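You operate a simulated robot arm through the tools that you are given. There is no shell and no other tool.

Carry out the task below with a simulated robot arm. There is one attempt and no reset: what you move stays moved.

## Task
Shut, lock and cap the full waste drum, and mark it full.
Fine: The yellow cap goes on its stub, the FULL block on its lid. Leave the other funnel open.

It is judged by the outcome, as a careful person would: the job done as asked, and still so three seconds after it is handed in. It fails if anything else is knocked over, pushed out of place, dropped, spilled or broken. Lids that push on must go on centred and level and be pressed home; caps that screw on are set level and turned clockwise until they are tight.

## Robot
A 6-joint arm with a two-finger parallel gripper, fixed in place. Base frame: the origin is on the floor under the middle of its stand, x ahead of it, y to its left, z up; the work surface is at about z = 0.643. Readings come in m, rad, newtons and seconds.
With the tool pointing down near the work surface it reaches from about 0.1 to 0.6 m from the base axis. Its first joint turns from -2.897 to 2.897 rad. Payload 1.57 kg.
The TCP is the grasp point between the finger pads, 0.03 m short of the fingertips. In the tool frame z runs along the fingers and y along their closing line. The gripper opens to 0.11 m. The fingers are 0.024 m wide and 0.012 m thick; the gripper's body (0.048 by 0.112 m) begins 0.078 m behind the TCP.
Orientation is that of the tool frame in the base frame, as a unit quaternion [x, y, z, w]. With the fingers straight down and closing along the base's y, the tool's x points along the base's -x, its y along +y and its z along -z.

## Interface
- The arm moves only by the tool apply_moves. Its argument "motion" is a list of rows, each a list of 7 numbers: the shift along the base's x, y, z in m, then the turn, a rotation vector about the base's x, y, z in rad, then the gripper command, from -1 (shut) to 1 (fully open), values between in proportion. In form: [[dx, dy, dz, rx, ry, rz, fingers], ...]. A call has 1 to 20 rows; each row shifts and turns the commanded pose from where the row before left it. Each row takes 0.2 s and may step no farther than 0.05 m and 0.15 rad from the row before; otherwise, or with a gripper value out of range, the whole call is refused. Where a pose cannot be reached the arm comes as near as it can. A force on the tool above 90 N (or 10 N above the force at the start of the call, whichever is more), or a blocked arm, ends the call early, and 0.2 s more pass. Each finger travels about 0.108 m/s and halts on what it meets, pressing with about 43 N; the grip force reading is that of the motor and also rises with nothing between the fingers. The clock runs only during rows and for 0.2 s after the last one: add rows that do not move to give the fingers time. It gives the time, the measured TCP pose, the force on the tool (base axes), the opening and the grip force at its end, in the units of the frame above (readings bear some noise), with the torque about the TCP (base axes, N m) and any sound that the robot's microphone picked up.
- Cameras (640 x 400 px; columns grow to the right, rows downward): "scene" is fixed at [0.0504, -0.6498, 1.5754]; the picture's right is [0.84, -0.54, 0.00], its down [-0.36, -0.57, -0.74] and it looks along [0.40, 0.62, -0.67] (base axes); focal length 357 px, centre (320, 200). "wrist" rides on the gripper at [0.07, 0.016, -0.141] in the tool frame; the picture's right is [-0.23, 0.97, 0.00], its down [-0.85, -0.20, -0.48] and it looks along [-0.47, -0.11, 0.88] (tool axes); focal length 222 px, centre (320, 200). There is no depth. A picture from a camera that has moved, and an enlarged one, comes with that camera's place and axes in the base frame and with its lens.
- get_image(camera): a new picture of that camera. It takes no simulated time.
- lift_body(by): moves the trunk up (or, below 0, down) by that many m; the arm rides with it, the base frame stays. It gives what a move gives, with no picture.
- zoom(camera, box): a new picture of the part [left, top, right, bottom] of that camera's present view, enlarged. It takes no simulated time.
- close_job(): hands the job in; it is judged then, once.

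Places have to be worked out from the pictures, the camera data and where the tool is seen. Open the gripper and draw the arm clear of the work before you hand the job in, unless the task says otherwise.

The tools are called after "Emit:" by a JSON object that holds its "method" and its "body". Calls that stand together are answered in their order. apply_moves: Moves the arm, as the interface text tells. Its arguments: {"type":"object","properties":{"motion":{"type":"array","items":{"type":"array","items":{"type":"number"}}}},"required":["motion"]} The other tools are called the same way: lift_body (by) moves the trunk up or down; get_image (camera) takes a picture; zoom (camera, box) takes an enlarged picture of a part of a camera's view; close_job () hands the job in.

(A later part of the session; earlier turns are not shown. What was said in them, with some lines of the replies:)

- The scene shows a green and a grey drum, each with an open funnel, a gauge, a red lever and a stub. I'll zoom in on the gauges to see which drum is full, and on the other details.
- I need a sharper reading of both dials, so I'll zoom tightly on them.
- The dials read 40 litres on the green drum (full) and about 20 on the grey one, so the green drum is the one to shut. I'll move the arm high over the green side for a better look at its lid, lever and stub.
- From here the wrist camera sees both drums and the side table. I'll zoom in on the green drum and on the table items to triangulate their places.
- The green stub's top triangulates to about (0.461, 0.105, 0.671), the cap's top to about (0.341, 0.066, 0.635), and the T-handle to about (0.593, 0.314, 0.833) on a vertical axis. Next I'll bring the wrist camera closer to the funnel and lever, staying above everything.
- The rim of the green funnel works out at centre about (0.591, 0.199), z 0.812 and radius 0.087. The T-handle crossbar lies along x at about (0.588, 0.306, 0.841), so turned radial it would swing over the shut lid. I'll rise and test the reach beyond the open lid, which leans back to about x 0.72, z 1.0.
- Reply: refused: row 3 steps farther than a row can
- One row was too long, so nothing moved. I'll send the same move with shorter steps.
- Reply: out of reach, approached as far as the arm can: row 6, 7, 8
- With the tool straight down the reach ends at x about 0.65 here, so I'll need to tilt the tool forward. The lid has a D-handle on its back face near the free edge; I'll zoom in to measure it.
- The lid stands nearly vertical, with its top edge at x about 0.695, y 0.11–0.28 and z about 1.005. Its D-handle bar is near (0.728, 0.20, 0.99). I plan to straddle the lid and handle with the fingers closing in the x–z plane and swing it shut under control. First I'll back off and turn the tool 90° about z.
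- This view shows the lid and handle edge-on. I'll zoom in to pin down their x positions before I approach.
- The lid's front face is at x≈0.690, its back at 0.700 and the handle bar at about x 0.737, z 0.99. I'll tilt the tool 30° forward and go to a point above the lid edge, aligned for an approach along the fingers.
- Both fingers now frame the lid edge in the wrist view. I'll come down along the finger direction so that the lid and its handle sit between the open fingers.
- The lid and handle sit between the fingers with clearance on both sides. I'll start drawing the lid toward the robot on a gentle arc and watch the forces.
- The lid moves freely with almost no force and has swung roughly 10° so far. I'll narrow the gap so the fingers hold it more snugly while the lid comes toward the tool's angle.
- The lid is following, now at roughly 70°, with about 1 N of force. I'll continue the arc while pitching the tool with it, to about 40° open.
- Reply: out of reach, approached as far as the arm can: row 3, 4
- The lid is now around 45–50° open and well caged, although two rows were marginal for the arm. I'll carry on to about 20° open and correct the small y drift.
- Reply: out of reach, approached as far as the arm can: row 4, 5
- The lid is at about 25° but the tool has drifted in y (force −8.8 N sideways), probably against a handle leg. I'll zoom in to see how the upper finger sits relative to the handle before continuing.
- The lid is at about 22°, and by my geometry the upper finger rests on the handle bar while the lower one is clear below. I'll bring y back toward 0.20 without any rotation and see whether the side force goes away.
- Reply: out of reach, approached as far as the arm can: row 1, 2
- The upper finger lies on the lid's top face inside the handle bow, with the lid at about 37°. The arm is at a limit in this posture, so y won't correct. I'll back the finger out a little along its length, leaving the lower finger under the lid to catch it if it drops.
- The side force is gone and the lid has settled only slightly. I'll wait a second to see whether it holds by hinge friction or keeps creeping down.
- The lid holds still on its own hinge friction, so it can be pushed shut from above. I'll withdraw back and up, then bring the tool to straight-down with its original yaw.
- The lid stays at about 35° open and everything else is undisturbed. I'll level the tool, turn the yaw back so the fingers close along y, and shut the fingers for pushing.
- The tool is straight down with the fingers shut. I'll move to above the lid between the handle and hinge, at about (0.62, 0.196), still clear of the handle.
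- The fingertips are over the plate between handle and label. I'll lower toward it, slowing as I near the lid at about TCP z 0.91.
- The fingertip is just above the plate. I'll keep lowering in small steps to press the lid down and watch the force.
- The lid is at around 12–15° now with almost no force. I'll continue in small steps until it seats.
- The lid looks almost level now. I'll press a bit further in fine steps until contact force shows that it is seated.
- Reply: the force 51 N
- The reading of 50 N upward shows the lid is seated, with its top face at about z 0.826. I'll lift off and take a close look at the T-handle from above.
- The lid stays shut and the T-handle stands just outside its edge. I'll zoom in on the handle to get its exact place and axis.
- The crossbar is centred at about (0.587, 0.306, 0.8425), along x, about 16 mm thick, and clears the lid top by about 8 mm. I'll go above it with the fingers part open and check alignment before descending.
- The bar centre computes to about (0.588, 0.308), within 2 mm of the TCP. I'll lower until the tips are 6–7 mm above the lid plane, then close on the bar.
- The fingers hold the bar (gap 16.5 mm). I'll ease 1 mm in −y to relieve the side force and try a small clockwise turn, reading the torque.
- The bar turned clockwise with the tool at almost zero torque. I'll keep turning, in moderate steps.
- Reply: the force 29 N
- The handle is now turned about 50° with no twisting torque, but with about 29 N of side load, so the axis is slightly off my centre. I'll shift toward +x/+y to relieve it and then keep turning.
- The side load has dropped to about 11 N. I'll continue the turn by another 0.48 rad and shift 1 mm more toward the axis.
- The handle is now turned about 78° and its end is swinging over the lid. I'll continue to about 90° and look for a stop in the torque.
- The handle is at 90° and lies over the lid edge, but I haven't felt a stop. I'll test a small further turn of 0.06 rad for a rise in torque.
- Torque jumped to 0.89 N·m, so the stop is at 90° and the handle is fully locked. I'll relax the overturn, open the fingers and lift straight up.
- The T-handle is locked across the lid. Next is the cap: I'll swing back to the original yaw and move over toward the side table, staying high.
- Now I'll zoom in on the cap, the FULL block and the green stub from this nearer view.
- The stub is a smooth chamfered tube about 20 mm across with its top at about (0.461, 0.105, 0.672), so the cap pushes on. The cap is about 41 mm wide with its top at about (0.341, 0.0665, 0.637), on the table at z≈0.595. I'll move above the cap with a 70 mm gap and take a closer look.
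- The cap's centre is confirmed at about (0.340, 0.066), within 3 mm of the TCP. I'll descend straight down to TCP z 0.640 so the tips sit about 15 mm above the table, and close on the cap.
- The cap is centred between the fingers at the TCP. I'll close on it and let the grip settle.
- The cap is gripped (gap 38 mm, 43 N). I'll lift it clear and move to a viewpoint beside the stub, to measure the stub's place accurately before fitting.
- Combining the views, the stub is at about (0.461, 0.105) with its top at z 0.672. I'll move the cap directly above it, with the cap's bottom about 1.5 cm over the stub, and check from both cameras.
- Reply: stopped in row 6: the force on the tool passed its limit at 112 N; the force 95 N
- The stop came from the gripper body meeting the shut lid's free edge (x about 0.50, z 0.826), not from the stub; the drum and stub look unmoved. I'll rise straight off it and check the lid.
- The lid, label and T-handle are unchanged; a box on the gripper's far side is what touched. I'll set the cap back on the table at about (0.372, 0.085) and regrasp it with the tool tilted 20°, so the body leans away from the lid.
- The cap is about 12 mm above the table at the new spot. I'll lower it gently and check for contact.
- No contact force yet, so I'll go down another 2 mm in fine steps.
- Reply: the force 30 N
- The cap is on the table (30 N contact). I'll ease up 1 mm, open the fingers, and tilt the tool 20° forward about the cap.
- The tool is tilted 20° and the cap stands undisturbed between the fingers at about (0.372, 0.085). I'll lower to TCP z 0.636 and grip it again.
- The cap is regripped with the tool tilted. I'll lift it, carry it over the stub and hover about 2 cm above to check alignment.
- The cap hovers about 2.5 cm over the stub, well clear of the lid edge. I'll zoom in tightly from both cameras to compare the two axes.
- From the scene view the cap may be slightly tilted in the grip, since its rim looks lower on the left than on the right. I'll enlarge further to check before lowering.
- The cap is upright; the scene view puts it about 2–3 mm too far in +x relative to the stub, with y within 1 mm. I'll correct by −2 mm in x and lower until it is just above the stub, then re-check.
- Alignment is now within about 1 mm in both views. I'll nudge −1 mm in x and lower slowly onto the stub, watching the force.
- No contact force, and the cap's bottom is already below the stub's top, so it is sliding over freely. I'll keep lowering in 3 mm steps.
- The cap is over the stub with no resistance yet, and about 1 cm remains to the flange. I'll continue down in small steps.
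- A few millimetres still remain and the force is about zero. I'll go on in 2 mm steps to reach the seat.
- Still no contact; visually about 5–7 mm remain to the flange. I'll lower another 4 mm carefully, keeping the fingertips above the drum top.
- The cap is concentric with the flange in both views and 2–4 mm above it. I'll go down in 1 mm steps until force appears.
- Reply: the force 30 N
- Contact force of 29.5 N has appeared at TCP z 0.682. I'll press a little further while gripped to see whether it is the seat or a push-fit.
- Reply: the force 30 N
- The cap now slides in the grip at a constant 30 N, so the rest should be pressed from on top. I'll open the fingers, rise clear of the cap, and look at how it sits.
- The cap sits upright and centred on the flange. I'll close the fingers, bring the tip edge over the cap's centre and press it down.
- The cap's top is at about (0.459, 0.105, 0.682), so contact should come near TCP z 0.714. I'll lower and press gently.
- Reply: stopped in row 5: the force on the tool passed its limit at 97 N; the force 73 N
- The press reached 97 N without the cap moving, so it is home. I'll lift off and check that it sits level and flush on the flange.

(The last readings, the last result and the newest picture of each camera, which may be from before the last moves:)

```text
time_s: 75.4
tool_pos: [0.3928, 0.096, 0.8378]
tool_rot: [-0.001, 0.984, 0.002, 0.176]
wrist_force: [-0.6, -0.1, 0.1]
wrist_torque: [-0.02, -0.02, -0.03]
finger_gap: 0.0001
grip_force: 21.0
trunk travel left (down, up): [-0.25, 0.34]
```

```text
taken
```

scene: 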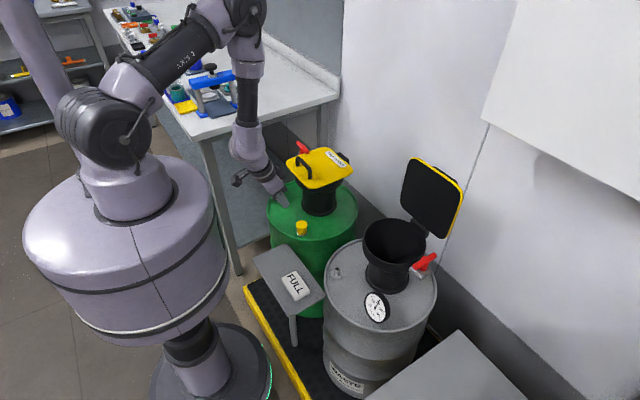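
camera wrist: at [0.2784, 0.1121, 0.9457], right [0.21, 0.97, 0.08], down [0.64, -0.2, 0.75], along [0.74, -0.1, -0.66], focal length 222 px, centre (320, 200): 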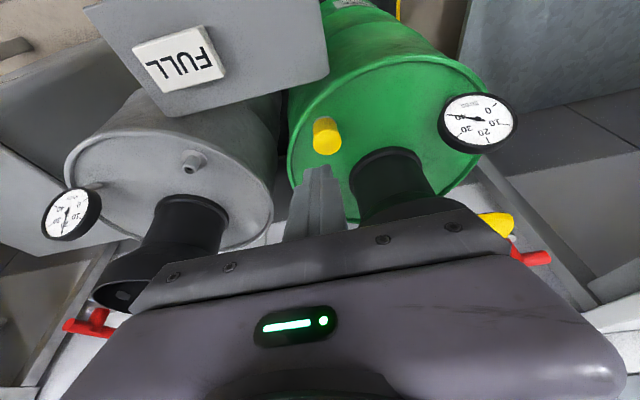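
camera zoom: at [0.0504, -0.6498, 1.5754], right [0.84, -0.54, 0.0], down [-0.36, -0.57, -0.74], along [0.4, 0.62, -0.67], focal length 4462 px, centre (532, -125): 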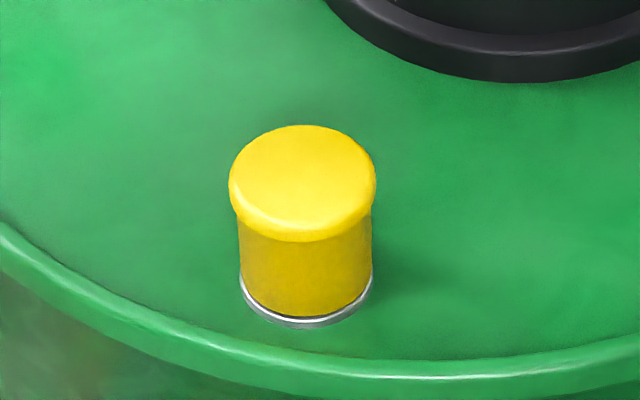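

The cap sits level and flush on the flange, and nothing else has changed. Next is the FULL block, about 47 × 91 mm and centred near (0.3375, −0.0535) on the table. I'll bring the tool vertical and open above it.

Emit:
{"method": "apply_moves", "body": {"motion": [[-0.014, -0.037, 0, 0, 0.12, 0, 0], [-0.014, -0.037, 0, 0, 0.12, 0, 0.5], [-0.014, -0.038, 0, 0, 0.114, 0, 1], [-0.0133, -0.0375, 0, 0, 0, 0, 1], [0, 0, 0, 0, 0, 0, 1]]}}

Emit:
{"method": "get_image", "body": {"camera": "wrist"}}

Emit:
{"method": "zoom", "body": {"camera": "wrist", "box": [230, 90, 420, 220]}}

Emit:
{"method": "zoom", "body": {"camera": "scene", "box": [245, 230, 345, 320]}}

```text
time_s: 76.6
tool_pos: [0.3372, -0.0528, 0.8388]
tool_rot: [-0.001, 1.0, 0.001, 0.001]
wrist_force: [-0.8, -0.1, 0.2]
wrist_torque: [-0.02, 0.03, -0.03]
finger_gap: 0.11
grip_force: 0.1
trunk travel left (down, up): [-0.25, 0.34]
```

```text
taken
camera wrist: at [0.2672, -0.0375, 0.9793], right [0.23, 0.97, 0.0], down [0.85, -0.2, 0.48], along [0.47, -0.1, -0.88], focal length 222 px, centre (320, 200)
```

wrist: 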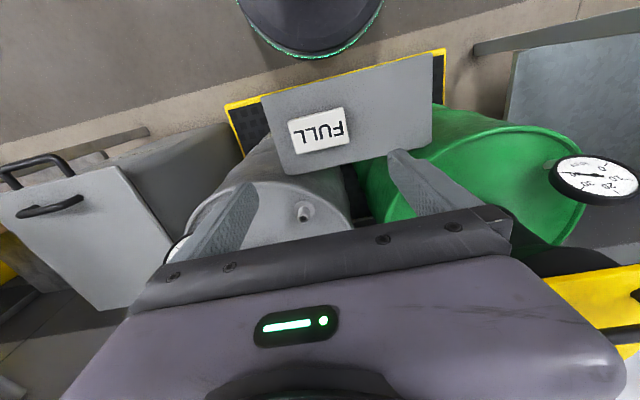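

```text
3.08 times, centred on (325, 155) of wrist
camera zoom: at [0.2672, -0.0375, 0.9793], right [0.23, 0.97, 0.0], down [0.85, -0.2, 0.48], along [0.47, -0.1, -0.88], focal length 684 px, centre (305, 338)
```

zoom: 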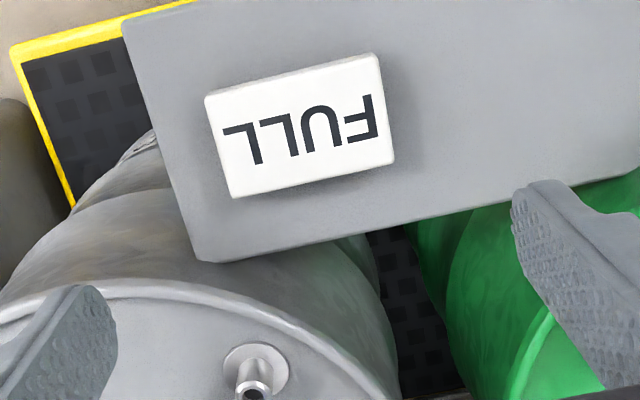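

```text
4.44 times, centred on (295, 275) of scene
camera zoom: at [0.0504, -0.6498, 1.5754], right [0.84, -0.54, 0.0], down [-0.36, -0.57, -0.74], along [0.4, 0.62, -0.67], focal length 1586 px, centre (431, -133)
```

zoom: 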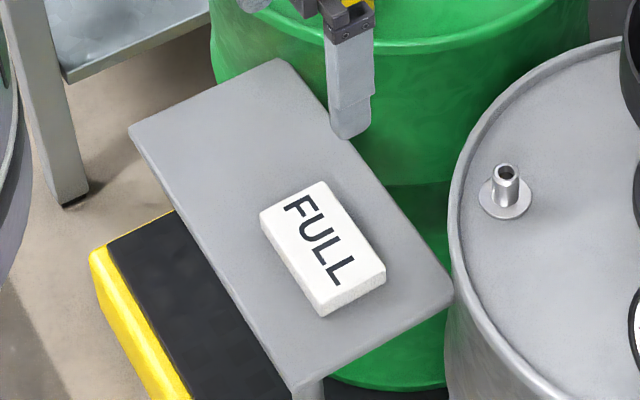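

The block's centre refines to about (0.341, −0.057), aligned with the axes and about 50 × 90 mm. I'll lower partway with the gripper fully open and verify that the fingers straddle its length.

Emit:
{"method": "apply_moves", "body": {"motion": [[0.0038, -0.0042, -0.04, 0, 0, 0, 1], [0, 0, -0.045, 0, 0, 0, 1], [0, 0, -0.045, 0, 0, 0, 1], [0, 0, -0.035, 0, 0, 0, 1], [0, 0, 0, 0, 0, 0, 1]]}}

Emit:
{"method": "get_image", "body": {"camera": "wrist"}}

Emit:
{"method": "zoom", "body": {"camera": "scene", "box": [245, 230, 345, 320]}}

```text
time_s: 77.8
tool_pos: [0.3418, -0.0584, 0.6743]
tool_rot: [0.0, 1.0, 0.001, 0.001]
wrist_force: [-0.2, 0.4, 0.6]
wrist_torque: [-0.01, 0.02, -0.01]
finger_gap: 0.11
grip_force: 0.2
trunk travel left (down, up): [-0.25, 0.34]
```

```text
taken
camera wrist: at [0.2715, -0.0427, 0.8142], right [0.23, 0.97, 0.0], down [0.85, -0.2, 0.48], along [0.47, -0.1, -0.88], focal length 222 px, centre (320, 200)
```

wrist: 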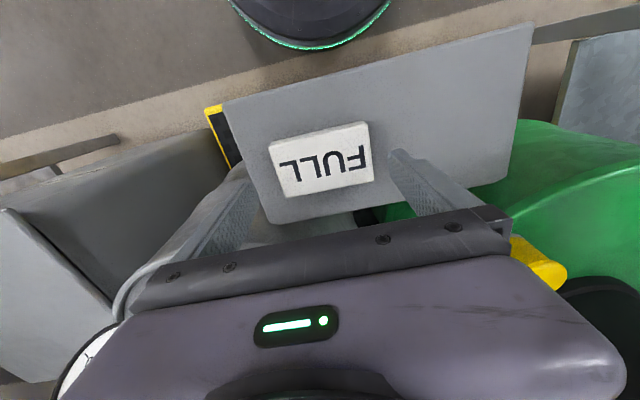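

```text
4.44 times, centred on (295, 275) of scene
camera zoom: at [0.0504, -0.6498, 1.5754], right [0.84, -0.54, 0.0], down [-0.36, -0.57, -0.74], along [0.4, 0.62, -0.67], focal length 1586 px, centre (431, -133)
```

zoom: 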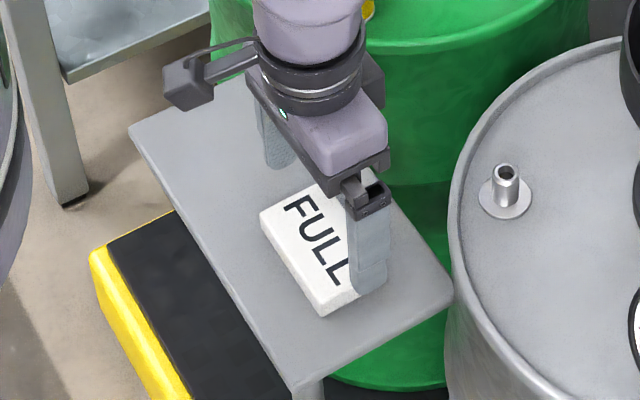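

The block measures at (0.340, −0.057), with its ends about 1 cm inside each finger. I'll lower to TCP z 0.632, with the tips just above the table, and close.

Emit:
{"method": "apply_moves", "body": {"motion": [[-0.0012, 0.0013, -0.02, 0, 0, 0, 1], [0, 0, -0.014, 0, 0, 0, 1], [0, 0, -0.008, 0, 0, 0, 1], [0, 0, 0, 0, 0, 0, 1]]}}

Emit:
{"method": "zoom", "body": {"camera": "wrist", "box": [200, 80, 440, 230]}}

Emit:
{"method": "zoom", "body": {"camera": "scene", "box": [260, 250, 330, 310]}}

```text
time_s: 78.8
tool_pos: [0.3395, -0.0567, 0.6321]
tool_rot: [-0.002, 1.0, 0.002, 0.001]
wrist_force: [0.7, 0.1, -0.4]
wrist_torque: [0.0, 0.04, 0.01]
finger_gap: 0.1101
grip_force: 0.1
trunk travel left (down, up): [-0.25, 0.34]
```

```text
2.67 times, centred on (320, 155) of wrist
camera zoom: at [0.27, -0.0409, 0.7721], right [0.23, 0.97, 0.0], down [0.85, -0.2, 0.48], along [0.47, -0.1, -0.88], focal length 592 px, centre (320, 320)
```

zoom: 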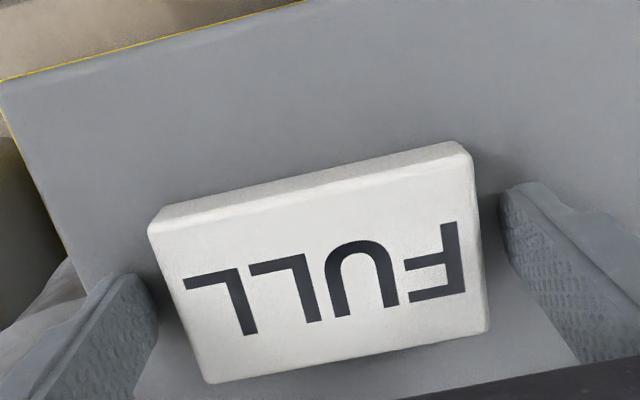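

```text
6.67 times, centred on (295, 280) of scene
camera zoom: at [0.0504, -0.6498, 1.5754], right [0.84, -0.54, 0.0], down [-0.36, -0.57, -0.74], along [0.4, 0.62, -0.67], focal length 2380 px, centre (487, -333)
```

zoom: 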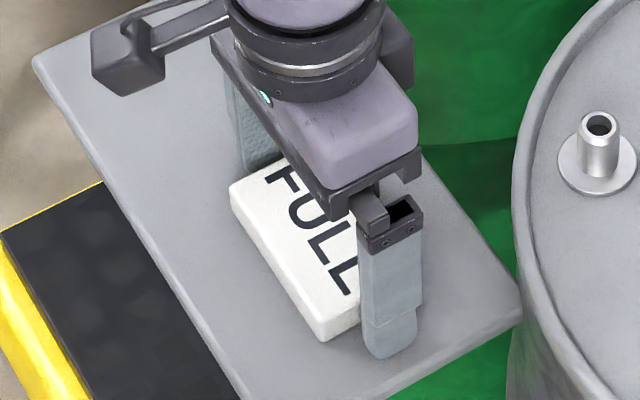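

The fingers sit just outside both ends of the block. I'll close on it.

Emit:
{"method": "apply_moves", "body": {"motion": [[0, 0, 0, 0, 0, 0, 0.8], [0, 0, 0, 0, 0, 0, 0.6], [0, 0, 0, 0, 0, 0, 0], [0, 0, 0, 0, 0, 0, -1], [0, 0, 0, 0, 0, 0, -1]]}}

Emit:
{"method": "zoom", "body": {"camera": "wrist", "box": [200, 80, 440, 230]}}

```text
time_s: 80.0
tool_pos: [0.3402, -0.0563, 0.6321]
tool_rot: [-0.001, 1.0, 0.002, 0.0]
wrist_force: [1.4, 4.0, 7.5]
wrist_torque: [0.19, -0.03, -0.02]
finger_gap: 0.0893
grip_force: 42.9
trunk travel left (down, up): [-0.25, 0.34]
```

```text
2.67 times, centred on (320, 155) of wrist
camera zoom: at [0.2698, -0.0407, 0.7723], right [0.23, 0.97, 0.0], down [0.85, -0.2, 0.48], along [0.47, -0.11, -0.88], focal length 592 px, centre (320, 320)
```

zoom: 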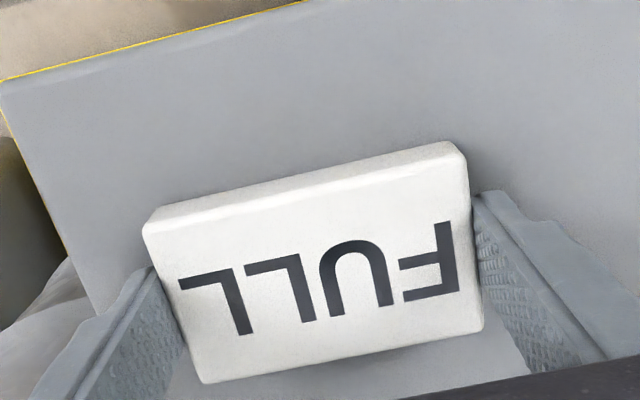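

The block is held (gap 89 mm, 43 N). I'll lift it straight up and check that it stays level in the grip.

Emit:
{"method": "apply_moves", "body": {"motion": [[0, 0, 0.02, 0, 0, 0, -1], [0, 0, 0.04, 0, 0, 0, -1], [0, 0, 0.045, 0, 0, 0, -1], [0, 0, 0.045, 0, 0, 0, -1], [0, 0, 0.045, 0, 0, 0, -1], [0, 0, 0.045, 0, 0, 0, -1], [0, 0, 0.045, 0, 0, 0, -1], [0, 0, 0.045, 0, 0, 0, -1], [0, 0, 0.02, 0, 0, 0, -1], [0, 0, 0, 0, 0, 0, -1]]}}

Emit:
{"method": "get_image", "body": {"camera": "scene"}}

Emit:
{"method": "zoom", "body": {"camera": "wrist", "box": [200, 80, 440, 230]}}

```text
time_s: 82.2
tool_pos: [0.3397, -0.0564, 0.9809]
tool_rot: [-0.002, 1.0, 0.002, 0.001]
wrist_force: [-0.1, -0.7, -1.5]
wrist_torque: [0.02, 0.04, -0.02]
finger_gap: 0.0891
grip_force: 43.3
trunk travel left (down, up): [-0.25, 0.34]
```

```text
taken
```

scene: 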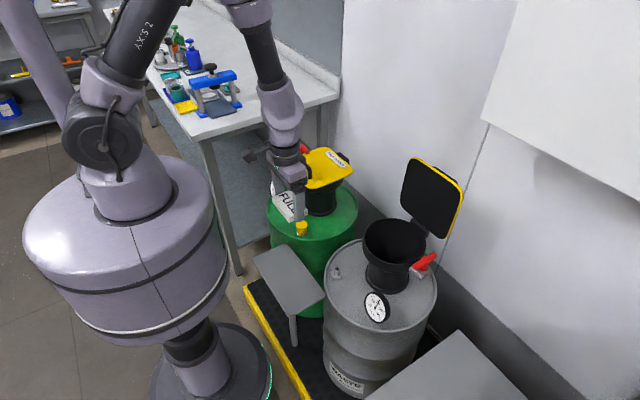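

```text
2.67 times, centred on (320, 155) of wrist
camera zoom: at [0.2703, -0.041, 1.1226], right [0.23, 0.97, 0.0], down [0.85, -0.2, 0.48], along [0.47, -0.1, -0.88], focal length 592 px, centre (320, 320)
```

zoom: 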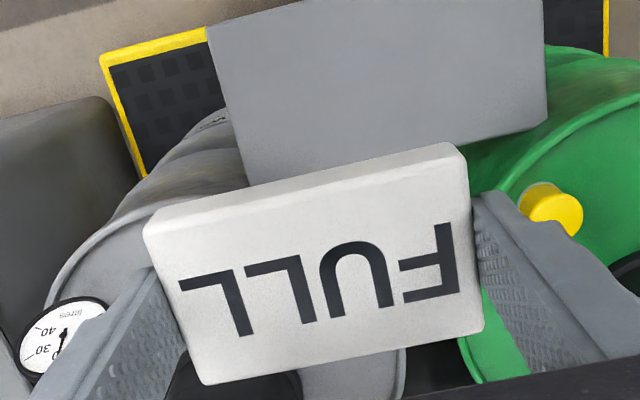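

The block is level and steady in the grip. I'll carry it over the shut lid to the area between handle and hinge, at about (0.605, 0.193).

Emit:
{"method": "apply_moves", "body": {"motion": [[0.0265, 0.0249, 0, 0, 0, 0, -1], [0.0265, 0.0249, 0, 0, 0, 0, -1], [0.0265, 0.0249, 0, 0, 0, 0, -1], [0.0265, 0.0249, 0, 0, 0, 0, -1], [0.0265, 0.0249, 0, 0, 0, 0, -1], [0.0265, 0.0249, 0, 0, 0, 0, -1], [0.0265, 0.0249, 0, 0, 0, 0, -1], [0.0265, 0.0249, 0, 0, 0, 0, -1], [0.0265, 0.0249, 0, 0, 0, 0, -1], [0.0268, 0.0249, 0, 0, 0, 0, -1], [0, 0, 0, 0, 0, 0, -1]]}}

Emit:
{"method": "zoom", "body": {"camera": "scene", "box": [260, 90, 380, 200]}}

Emit:
{"method": "get_image", "body": {"camera": "wrist"}}

```text
time_s: 84.6
tool_pos: [0.6038, 0.1926, 0.9816]
tool_rot: [-0.001, 1.0, 0.002, 0.001]
wrist_force: [0.5, -0.3, -0.6]
wrist_torque: [0.0, 0.04, -0.01]
finger_gap: 0.0889
grip_force: 43.2
trunk travel left (down, up): [-0.25, 0.34]
```

```text
3.64 times, centred on (320, 145) of scene
camera zoom: at [0.0504, -0.6498, 1.5754], right [0.84, -0.54, 0.0], down [-0.36, -0.57, -0.74], along [0.4, 0.62, -0.67], focal length 1298 px, centre (320, 400)
```

zoom: 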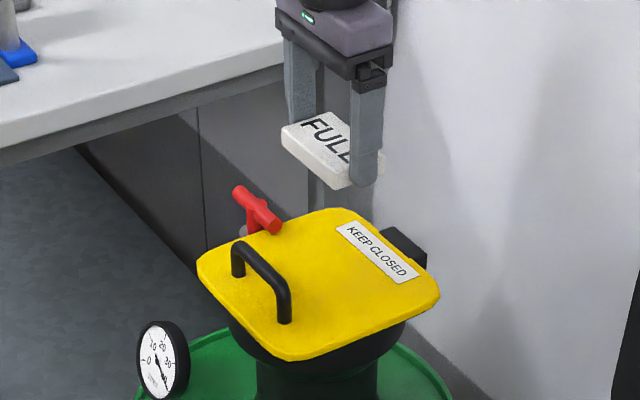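

```text
taken
camera wrist: at [0.5353, 0.2088, 1.1229], right [0.23, 0.97, 0.0], down [0.85, -0.2, 0.48], along [0.47, -0.1, -0.88], focal length 222 px, centre (320, 200)
```

wrist: 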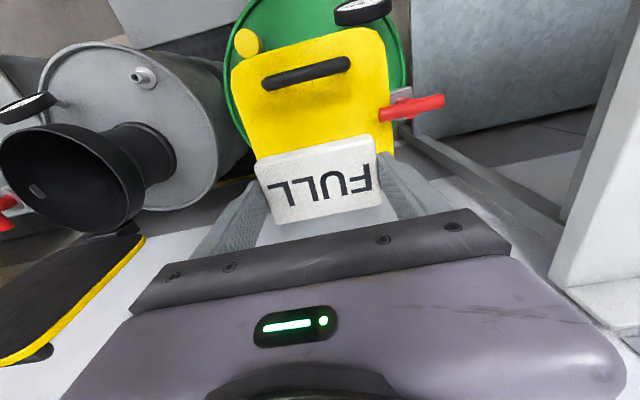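

The block hovers above the free area of the lid, and the computed landing spot is clear of handle, label and T-bar. I'll lower it to just above the lid.

Emit:
{"method": "apply_moves", "body": {"motion": [[0, 0, -0.04, 0, 0, 0, -1], [0, 0, -0.04, 0, 0, 0, -1], [0, 0, -0.02, 0, 0, 0, -1], [0, 0, -0.01, 0, 0, 0, -1], [0, 0, 0, 0, 0, 0, -1]]}}

Emit:
{"method": "zoom", "body": {"camera": "scene", "box": [270, 110, 370, 190]}}

Emit:
{"method": "zoom", "body": {"camera": "wrist", "box": [200, 60, 460, 230]}}

```text
time_s: 85.8
tool_pos: [0.6051, 0.1941, 0.8704]
tool_rot: [0.0, 1.0, 0.001, 0.0]
wrist_force: [-0.1, -0.2, 0.0]
wrist_torque: [-0.01, -0.03, 0.04]
finger_gap: 0.0891
grip_force: 43.2
trunk travel left (down, up): [-0.25, 0.34]
```

```text
5.00 times, centred on (320, 150) of scene
camera zoom: at [0.0504, -0.6498, 1.5754], right [0.84, -0.54, 0.0], down [-0.36, -0.57, -0.74], along [0.4, 0.62, -0.67], focal length 1785 px, centre (320, 450)
```

zoom: 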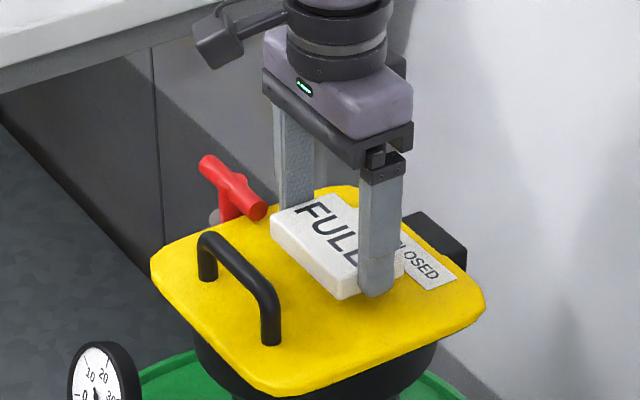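

```text
2.35 times, centred on (330, 145) of wrist
camera zoom: at [0.5355, 0.2092, 1.012], right [0.23, 0.97, 0.0], down [0.85, -0.2, 0.48], along [0.47, -0.1, -0.88], focal length 523 px, centre (296, 329)
```

zoom: 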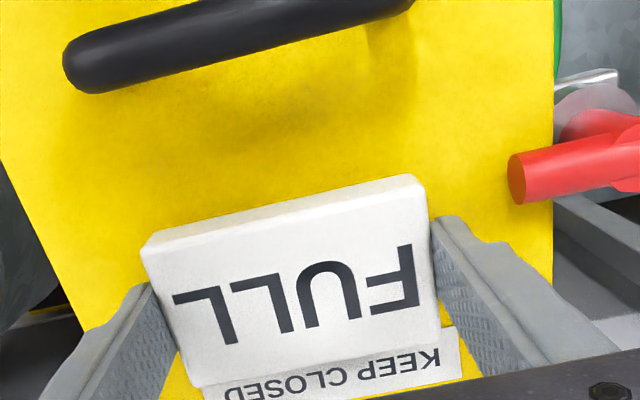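

The block is a few millimetres above the lid and level. I'll shift 8 mm toward the handle to centre it better and leave the label visible, then lower in fine steps to contact.

Emit:
{"method": "apply_moves", "body": {"motion": [[-0.008, -0.001, 0, 0, 0, 0, -1], [0, 0, -0.003, 0, 0, 0, -1], [0, 0, -0.002, 0, 0, 0, -1], [0, 0, -0.001, 0, 0, 0, -1], [0, 0, 0, 0, 0, 0, -1]]}}

```text
time_s: 87.0
tool_pos: [0.5976, 0.1926, 0.8658]
tool_rot: [-0.001, 1.0, 0.003, 0.0]
wrist_force: [-0.2, -0.6, -1.0]
wrist_torque: [0.01, 0.0, 0.02]
finger_gap: 0.0889
grip_force: 42.8
trunk travel left (down, up): [-0.25, 0.34]
```

No contact yet at TCP z 0.866; I'll continue in 1 mm steps.

Emit:
{"method": "apply_moves", "body": {"motion": [[0, 0, -0.001, 0, 0, 0, -1], [0, 0, -0.001, 0, 0, 0, -1], [0, 0, -0.001, 0, 0, 0, -1], [0, 0, 0, 0, 0, 0, -1]]}}

```text
time_s: 88.0
tool_pos: [0.5978, 0.1901, 0.8618]
tool_rot: [-0.001, 1.0, 0.003, 0.001]
wrist_force: [-0.2, 0.0, -0.1]
wrist_torque: [0.0, 0.01, 0.01]
finger_gap: 0.0891
grip_force: 43.1
trunk travel left (down, up): [-0.25, 0.34]
```

Still no force, and the fingertips remain about 5 mm above the lid. I'll lower 2 mm more.

Emit:
{"method": "apply_moves", "body": {"motion": [[0, 0, -0.001, 0, 0, 0, -1], [0, 0, -0.001, 0, 0, 0, -1], [0, 0, 0, 0, 0, 0, -1]]}}

Emit:
{"method": "zoom", "body": {"camera": "scene", "box": [290, 130, 350, 180]}}

```text
time_s: 88.8
tool_pos: [0.5971, 0.1904, 0.8614]
tool_rot: [-0.001, 1.0, 0.002, 0.001]
wrist_force: [0.3, -1.1, -1.2]
wrist_torque: [0.02, 0.0, -0.01]
finger_gap: 0.0892
grip_force: 42.8
trunk travel left (down, up): [-0.25, 0.34]
```

```text
8.00 times, centred on (320, 155) of scene
camera zoom: at [0.0504, -0.6498, 1.5754], right [0.84, -0.54, 0.0], down [-0.36, -0.57, -0.74], along [0.4, 0.62, -0.67], focal length 2856 px, centre (320, 560)
```

zoom: 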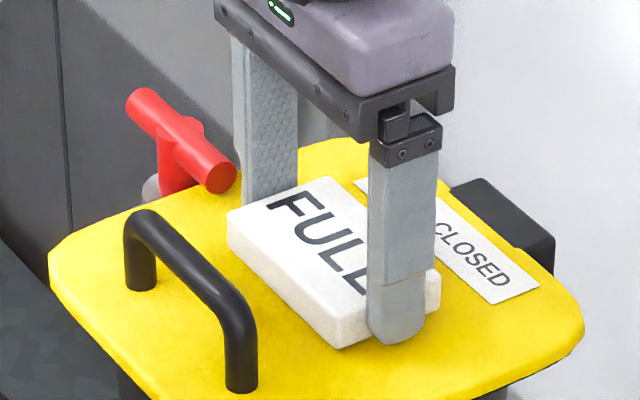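

The block looks a hair above the plate. Two more 1 mm steps should bring contact.

Emit:
{"method": "apply_moves", "body": {"motion": [[0, 0, -0.001, 0, 0, 0, -1], [0, 0, -0.001, 0, 0, 0, -1], [0, 0, 0, 0, 0, 0, -1]]}}

```text
time_s: 89.6
tool_pos: [0.5969, 0.1917, 0.8584]
tool_rot: [0.0, 1.0, 0.002, 0.001]
wrist_force: [-1.1, 0.5, -0.9]
wrist_torque: [-0.03, -0.01, 0.02]
finger_gap: 0.0888
grip_force: 43.2
trunk travel left (down, up): [-0.25, 0.34]
```

Still no contact. I'll take another 1 mm step and re-read, keeping the tips just off the lid.

Emit:
{"method": "apply_moves", "body": {"motion": [[0, 0, -0.001, 0, 0, 0, -1], [0, 0, 0, 0, 0, 0, -1]]}}

Emit:
{"method": "zoom", "body": {"camera": "scene", "box": [300, 145, 350, 180]}}

```text
time_s: 90.2
tool_pos: [0.5974, 0.1914, 0.8594]
tool_rot: [0.0, 1.0, 0.001, 0.002]
wrist_force: [0.9, 0.9, 5.7]
wrist_torque: [-0.35, -0.08, -0.01]
finger_gap: 0.0891
grip_force: 43.2
trunk travel left (down, up): [-0.25, 0.34]
```

```text
11.43 times, centred on (325, 162) of scene
camera zoom: at [0.0504, -0.6498, 1.5754], right [0.84, -0.54, 0.0], down [-0.36, -0.57, -0.74], along [0.4, 0.62, -0.67], focal length 4079 px, centre (263, 629)
```

zoom: 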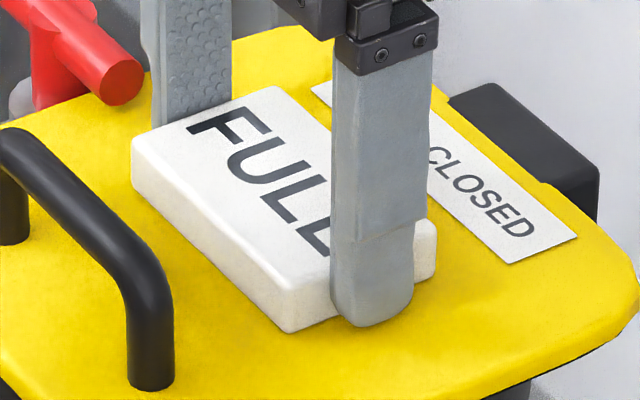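

Contact has appeared at 5.7 N and the block rests on the lid. I'll open the fingers gently and rise straight up.

Emit:
{"method": "apply_moves", "body": {"motion": [[0, 0, 0, 0, 0, 0, 0.65], [0, 0, 0, 0, 0, 0, 0.75], [0, 0, 0, 0, 0, 0, 0.85], [0, 0, 0, 0, 0, 0, 0.9], [0, 0, 0.02, 0, 0, 0, 0.9], [0, 0, 0.03, 0, 0, 0, 0.9], [0, 0, 0.04, 0, 0, 0, 0.9], [0, 0, 0.04, 0, 0, 0, 0.9], [0, 0, 0, 0, 0, 0, 0.9]]}}

Emit:
{"method": "zoom", "body": {"camera": "scene", "box": [270, 110, 370, 190]}}

Emit:
{"method": "get_image", "body": {"camera": "wrist"}}

```text
time_s: 92.2
tool_pos: [0.5986, 0.1897, 0.9876]
tool_rot: [-0.001, 1.0, 0.002, 0.001]
wrist_force: [-0.2, 0.3, 0.7]
wrist_torque: [-0.02, -0.01, 0.0]
finger_gap: 0.1045
grip_force: 0.1
trunk travel left (down, up): [-0.25, 0.34]
```

```text
5.00 times, centred on (320, 150) of scene
camera zoom: at [0.0504, -0.6498, 1.5754], right [0.84, -0.54, 0.0], down [-0.36, -0.57, -0.74], along [0.4, 0.62, -0.67], focal length 1785 px, centre (320, 450)
```

zoom: 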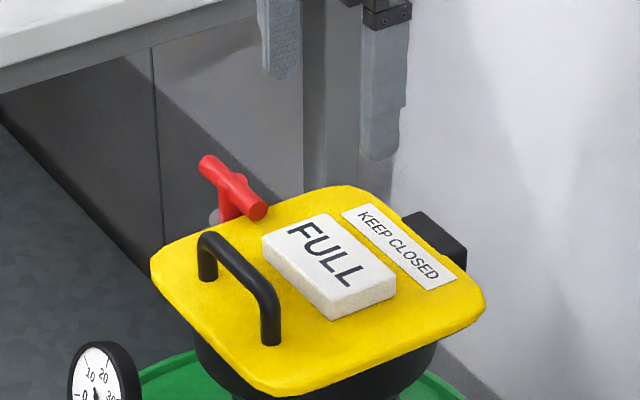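

```text
taken
camera wrist: at [0.5282, 0.2066, 1.1286], right [0.23, 0.97, 0.0], down [0.85, -0.2, 0.48], along [0.47, -0.1, -0.88], focal length 222 px, centre (320, 200)
```

wrist: 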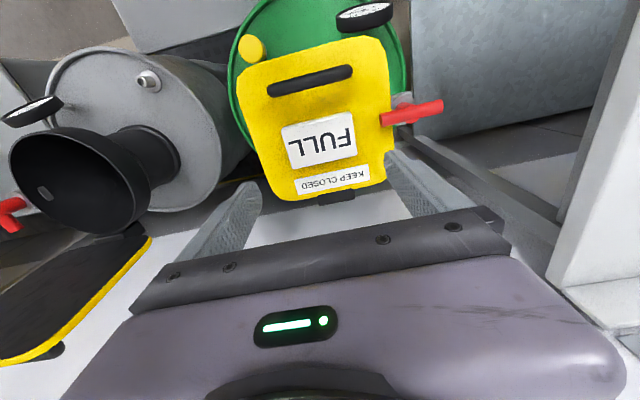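

The FULL block lies flat on the lid between handle and label, and the T-bar is square across the lid edge. I'll open fully, draw the arm up and away, and do a final check.

Emit:
{"method": "apply_moves", "body": {"motion": [[0, 0, 0.045, 0, 0, 0, 1], [0, 0, 0.045, 0, 0, 0, 1], [-0.03, -0.02, 0.03, 0, 0, 0, 1], [-0.04, -0.02, 0.02, 0, 0, 0, 1], [-0.04, -0.025, 0.01, 0, 0, 0, 1], [-0.04, -0.025, 0, 0, 0, 0, 1], [0, 0, 0, 0, 0, 0, 1]]}}

Emit:
{"method": "get_image", "body": {"camera": "scene"}}

Emit:
{"method": "get_image", "body": {"camera": "wrist"}}

Emit:
{"method": "zoom", "body": {"camera": "scene", "box": [260, 130, 370, 250]}}

Emit:
{"method": "zoom", "body": {"camera": "scene", "box": [285, 210, 320, 242]}}

```text
time_s: 93.8
tool_pos: [0.4485, 0.1009, 1.1387]
tool_rot: [-0.001, 1.0, 0.002, 0.0]
wrist_force: [0.4, 0.5, -0.2]
wrist_torque: [0.02, 0.07, -0.02]
finger_gap: 0.1101
grip_force: 0.1
trunk travel left (down, up): [-0.25, 0.34]
```

```text
taken
```

scene: 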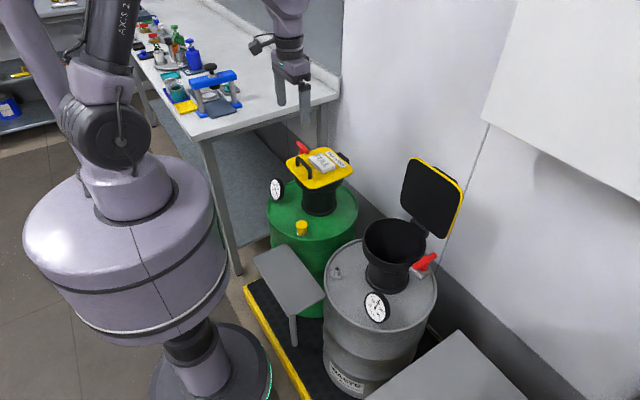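

```text
taken
camera wrist: at [0.3788, 0.1165, 1.2795], right [0.23, 0.97, 0.0], down [0.85, -0.2, 0.48], along [0.47, -0.1, -0.88], focal length 222 px, centre (320, 200)
```

wrist: 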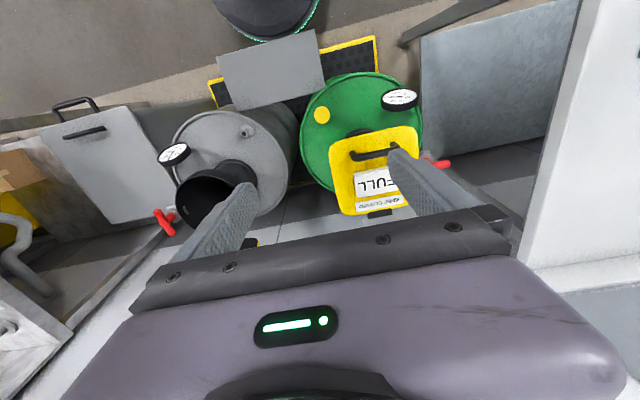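

```text
3.33 times, centred on (315, 190) of scene
camera zoom: at [0.0504, -0.6498, 1.5754], right [0.84, -0.54, 0.0], down [-0.36, -0.57, -0.74], along [0.4, 0.62, -0.67], focal length 1190 px, centre (337, 233)
```

zoom: 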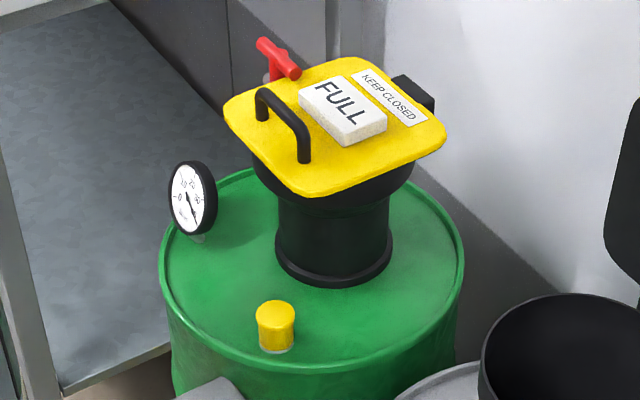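

```text
12.50 times, centred on (302, 226) of scene
camera zoom: at [0.0504, -0.6498, 1.5754], right [0.84, -0.54, 0.0], down [-0.36, -0.57, -0.74], along [0.4, 0.62, -0.67], focal length 4462 px, centre (539, -125)
```

zoom: 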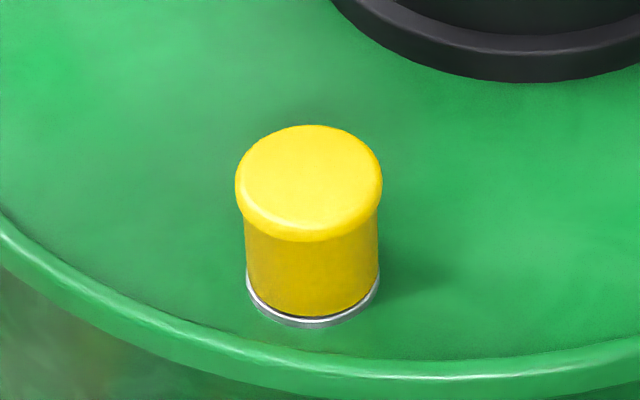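

Everything looks in place, but I want to be sure the cap is fully home on its flange. I'll zoom in as far as possible on its lower edge.

Emit:
{"method": "zoom", "body": {"camera": "scene", "box": [294, 226, 310, 238]}}

Emit:
{"method": "zoom", "body": {"camera": "scene", "box": [328, 264, 346, 282]}}

Emit:
{"method": "zoom", "body": {"camera": "wrist", "box": [306, 98, 338, 126]}}

```text
16.00 times, centred on (302, 232) of scene
camera zoom: at [0.0504, -0.6498, 1.5754], right [0.84, -0.54, 0.0], down [-0.36, -0.57, -0.74], along [0.4, 0.62, -0.67], focal length 5711 px, centre (608, -312)
```

zoom: 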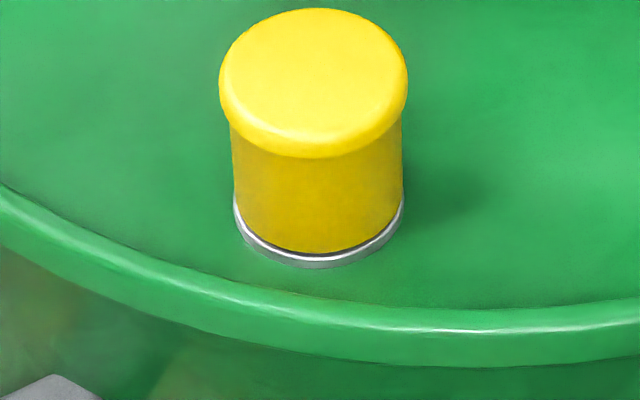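

```text
16.00 times, centred on (337, 273) of scene
camera zoom: at [0.0504, -0.6498, 1.5754], right [0.84, -0.54, 0.0], down [-0.36, -0.57, -0.74], along [0.4, 0.62, -0.67], focal length 5711 px, centre (48, -968)
```

zoom: 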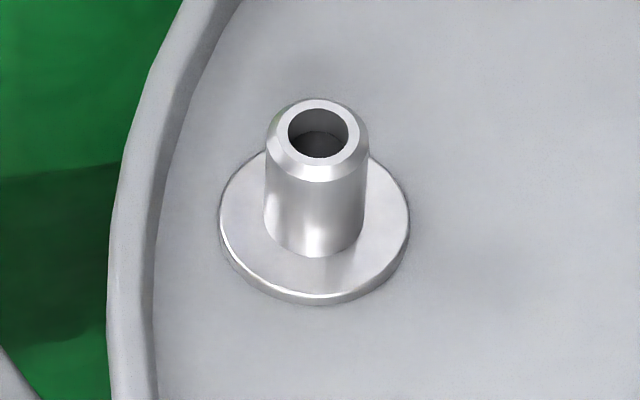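

```text
14.29 times, centred on (322, 112) of wrist
camera zoom: at [0.3788, 0.1165, 1.2795], right [0.23, 0.97, 0.0], down [0.85, -0.2, 0.48], along [0.47, -0.1, -0.88], focal length 3173 px, centre (291, 1457)
```

zoom: 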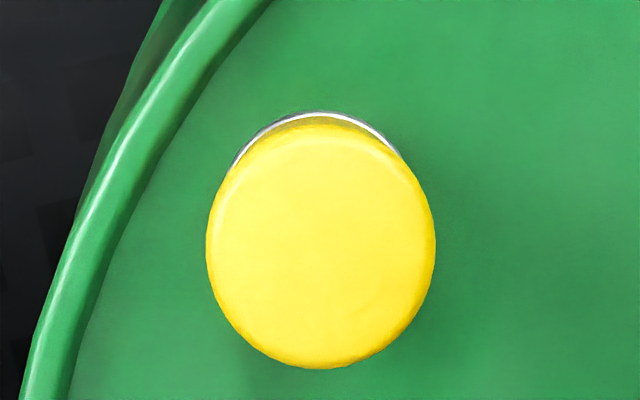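

The flange, table and lid heights agree that the cap's lower edge is on the flange (cap top at 0.682–0.685 under a 97 N press). The lid is shut and locked, the FULL block is on it, and the grey funnel is still open. I'll draw the arm a little further clear and confirm that nothing shifts.

Emit:
{"method": "apply_moves", "body": {"motion": [[0, -0.03, 0.02, 0, 0, 0, 1], [0, -0.04, 0.02, 0, 0, 0, 1], [0, -0.04, 0.02, 0, 0, 0, 1], [0, 0, 0, 0, 0, 0, 1], [0, 0, 0, 0, 0, 0, 1], [0, 0, 0, 0, 0, 0, 1]]}}

Emit:
{"method": "get_image", "body": {"camera": "scene"}}

Emit:
{"method": "zoom", "body": {"camera": "scene", "box": [250, 130, 470, 330]}}

```text
time_s: 95.2
tool_pos: [0.4477, -0.0085, 1.1996]
tool_rot: [-0.002, 1.0, 0.002, 0.001]
wrist_force: [-0.9, 0.0, 0.3]
wrist_torque: [-0.02, 0.02, 0.02]
finger_gap: 0.11
grip_force: 0.0
trunk travel left (down, up): [-0.25, 0.34]
```

```text
taken
```

scene: 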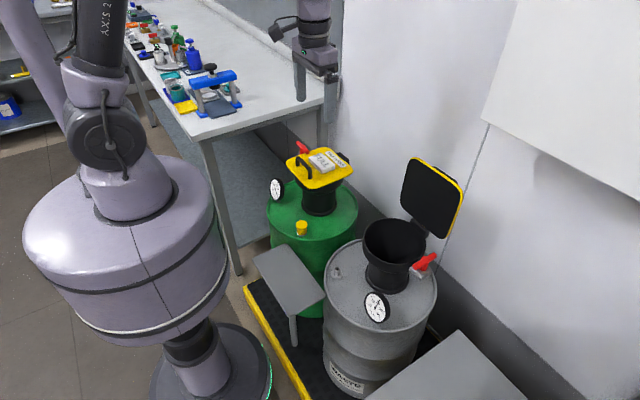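

```text
2.00 times, centred on (360, 230) of scene
camera zoom: at [0.0504, -0.6498, 1.5754], right [0.84, -0.54, 0.0], down [-0.36, -0.57, -0.74], along [0.4, 0.62, -0.67], focal length 714 px, centre (240, 140)
```

zoom: 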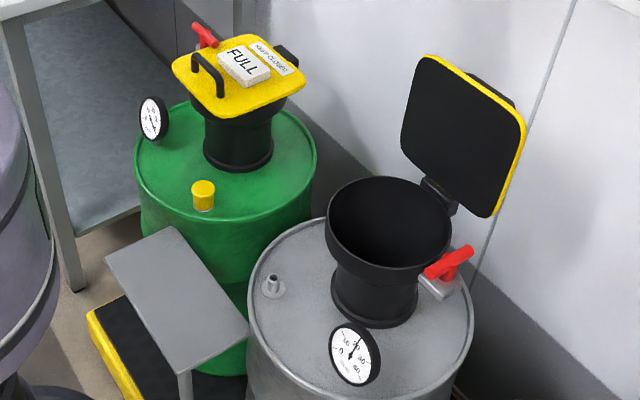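

The green (full) drum is shut, locked, capped and marked FULL. The grey drum's funnel is untouched and open, the gripper is open and the arm is clear, so I'm handing the job in.

Emit:
{"method": "close_job", "body": {}}

```text
The job is handed in.
```

I shut, locked, capped and marked the green drum, which was the full one: its gauge read 40 litres against about 20 on the grey drum. The job is handed in. I don't have the verdict, only the final pictures and readings.

- **Lid:** it is closed on the funnel and was pressed down with about 50 N.
- **Lock:** the red T-handle is turned clockwise a quarter turn, where it met its stop. The bar now lies across the lid edge.
- **Cap:** the yellow cap pushes onto a smooth stub. It sits level and centred, and didn't move under a 97 N press. A thin dark line still shows at its lower edge. The heights agree that it is seated on the flange, so I take that line as shadow.
- **FULL block:** it lies flat on the lid, between the handle and the "KEEP CLOSED" label.
- **Grey drum:** I left it alone and its funnel is still open.

While first bringing the cap over, the gripper body bumped the edge of the shut lid at about 112 N and the move stopped. The lid, lock and drum looked unmoved afterwards. I set the cap back on the table, gripped it again with the tool tilted, and then fitted it.

The arm is clear and the gripper is open. In the last pictures nothing else looked moved.
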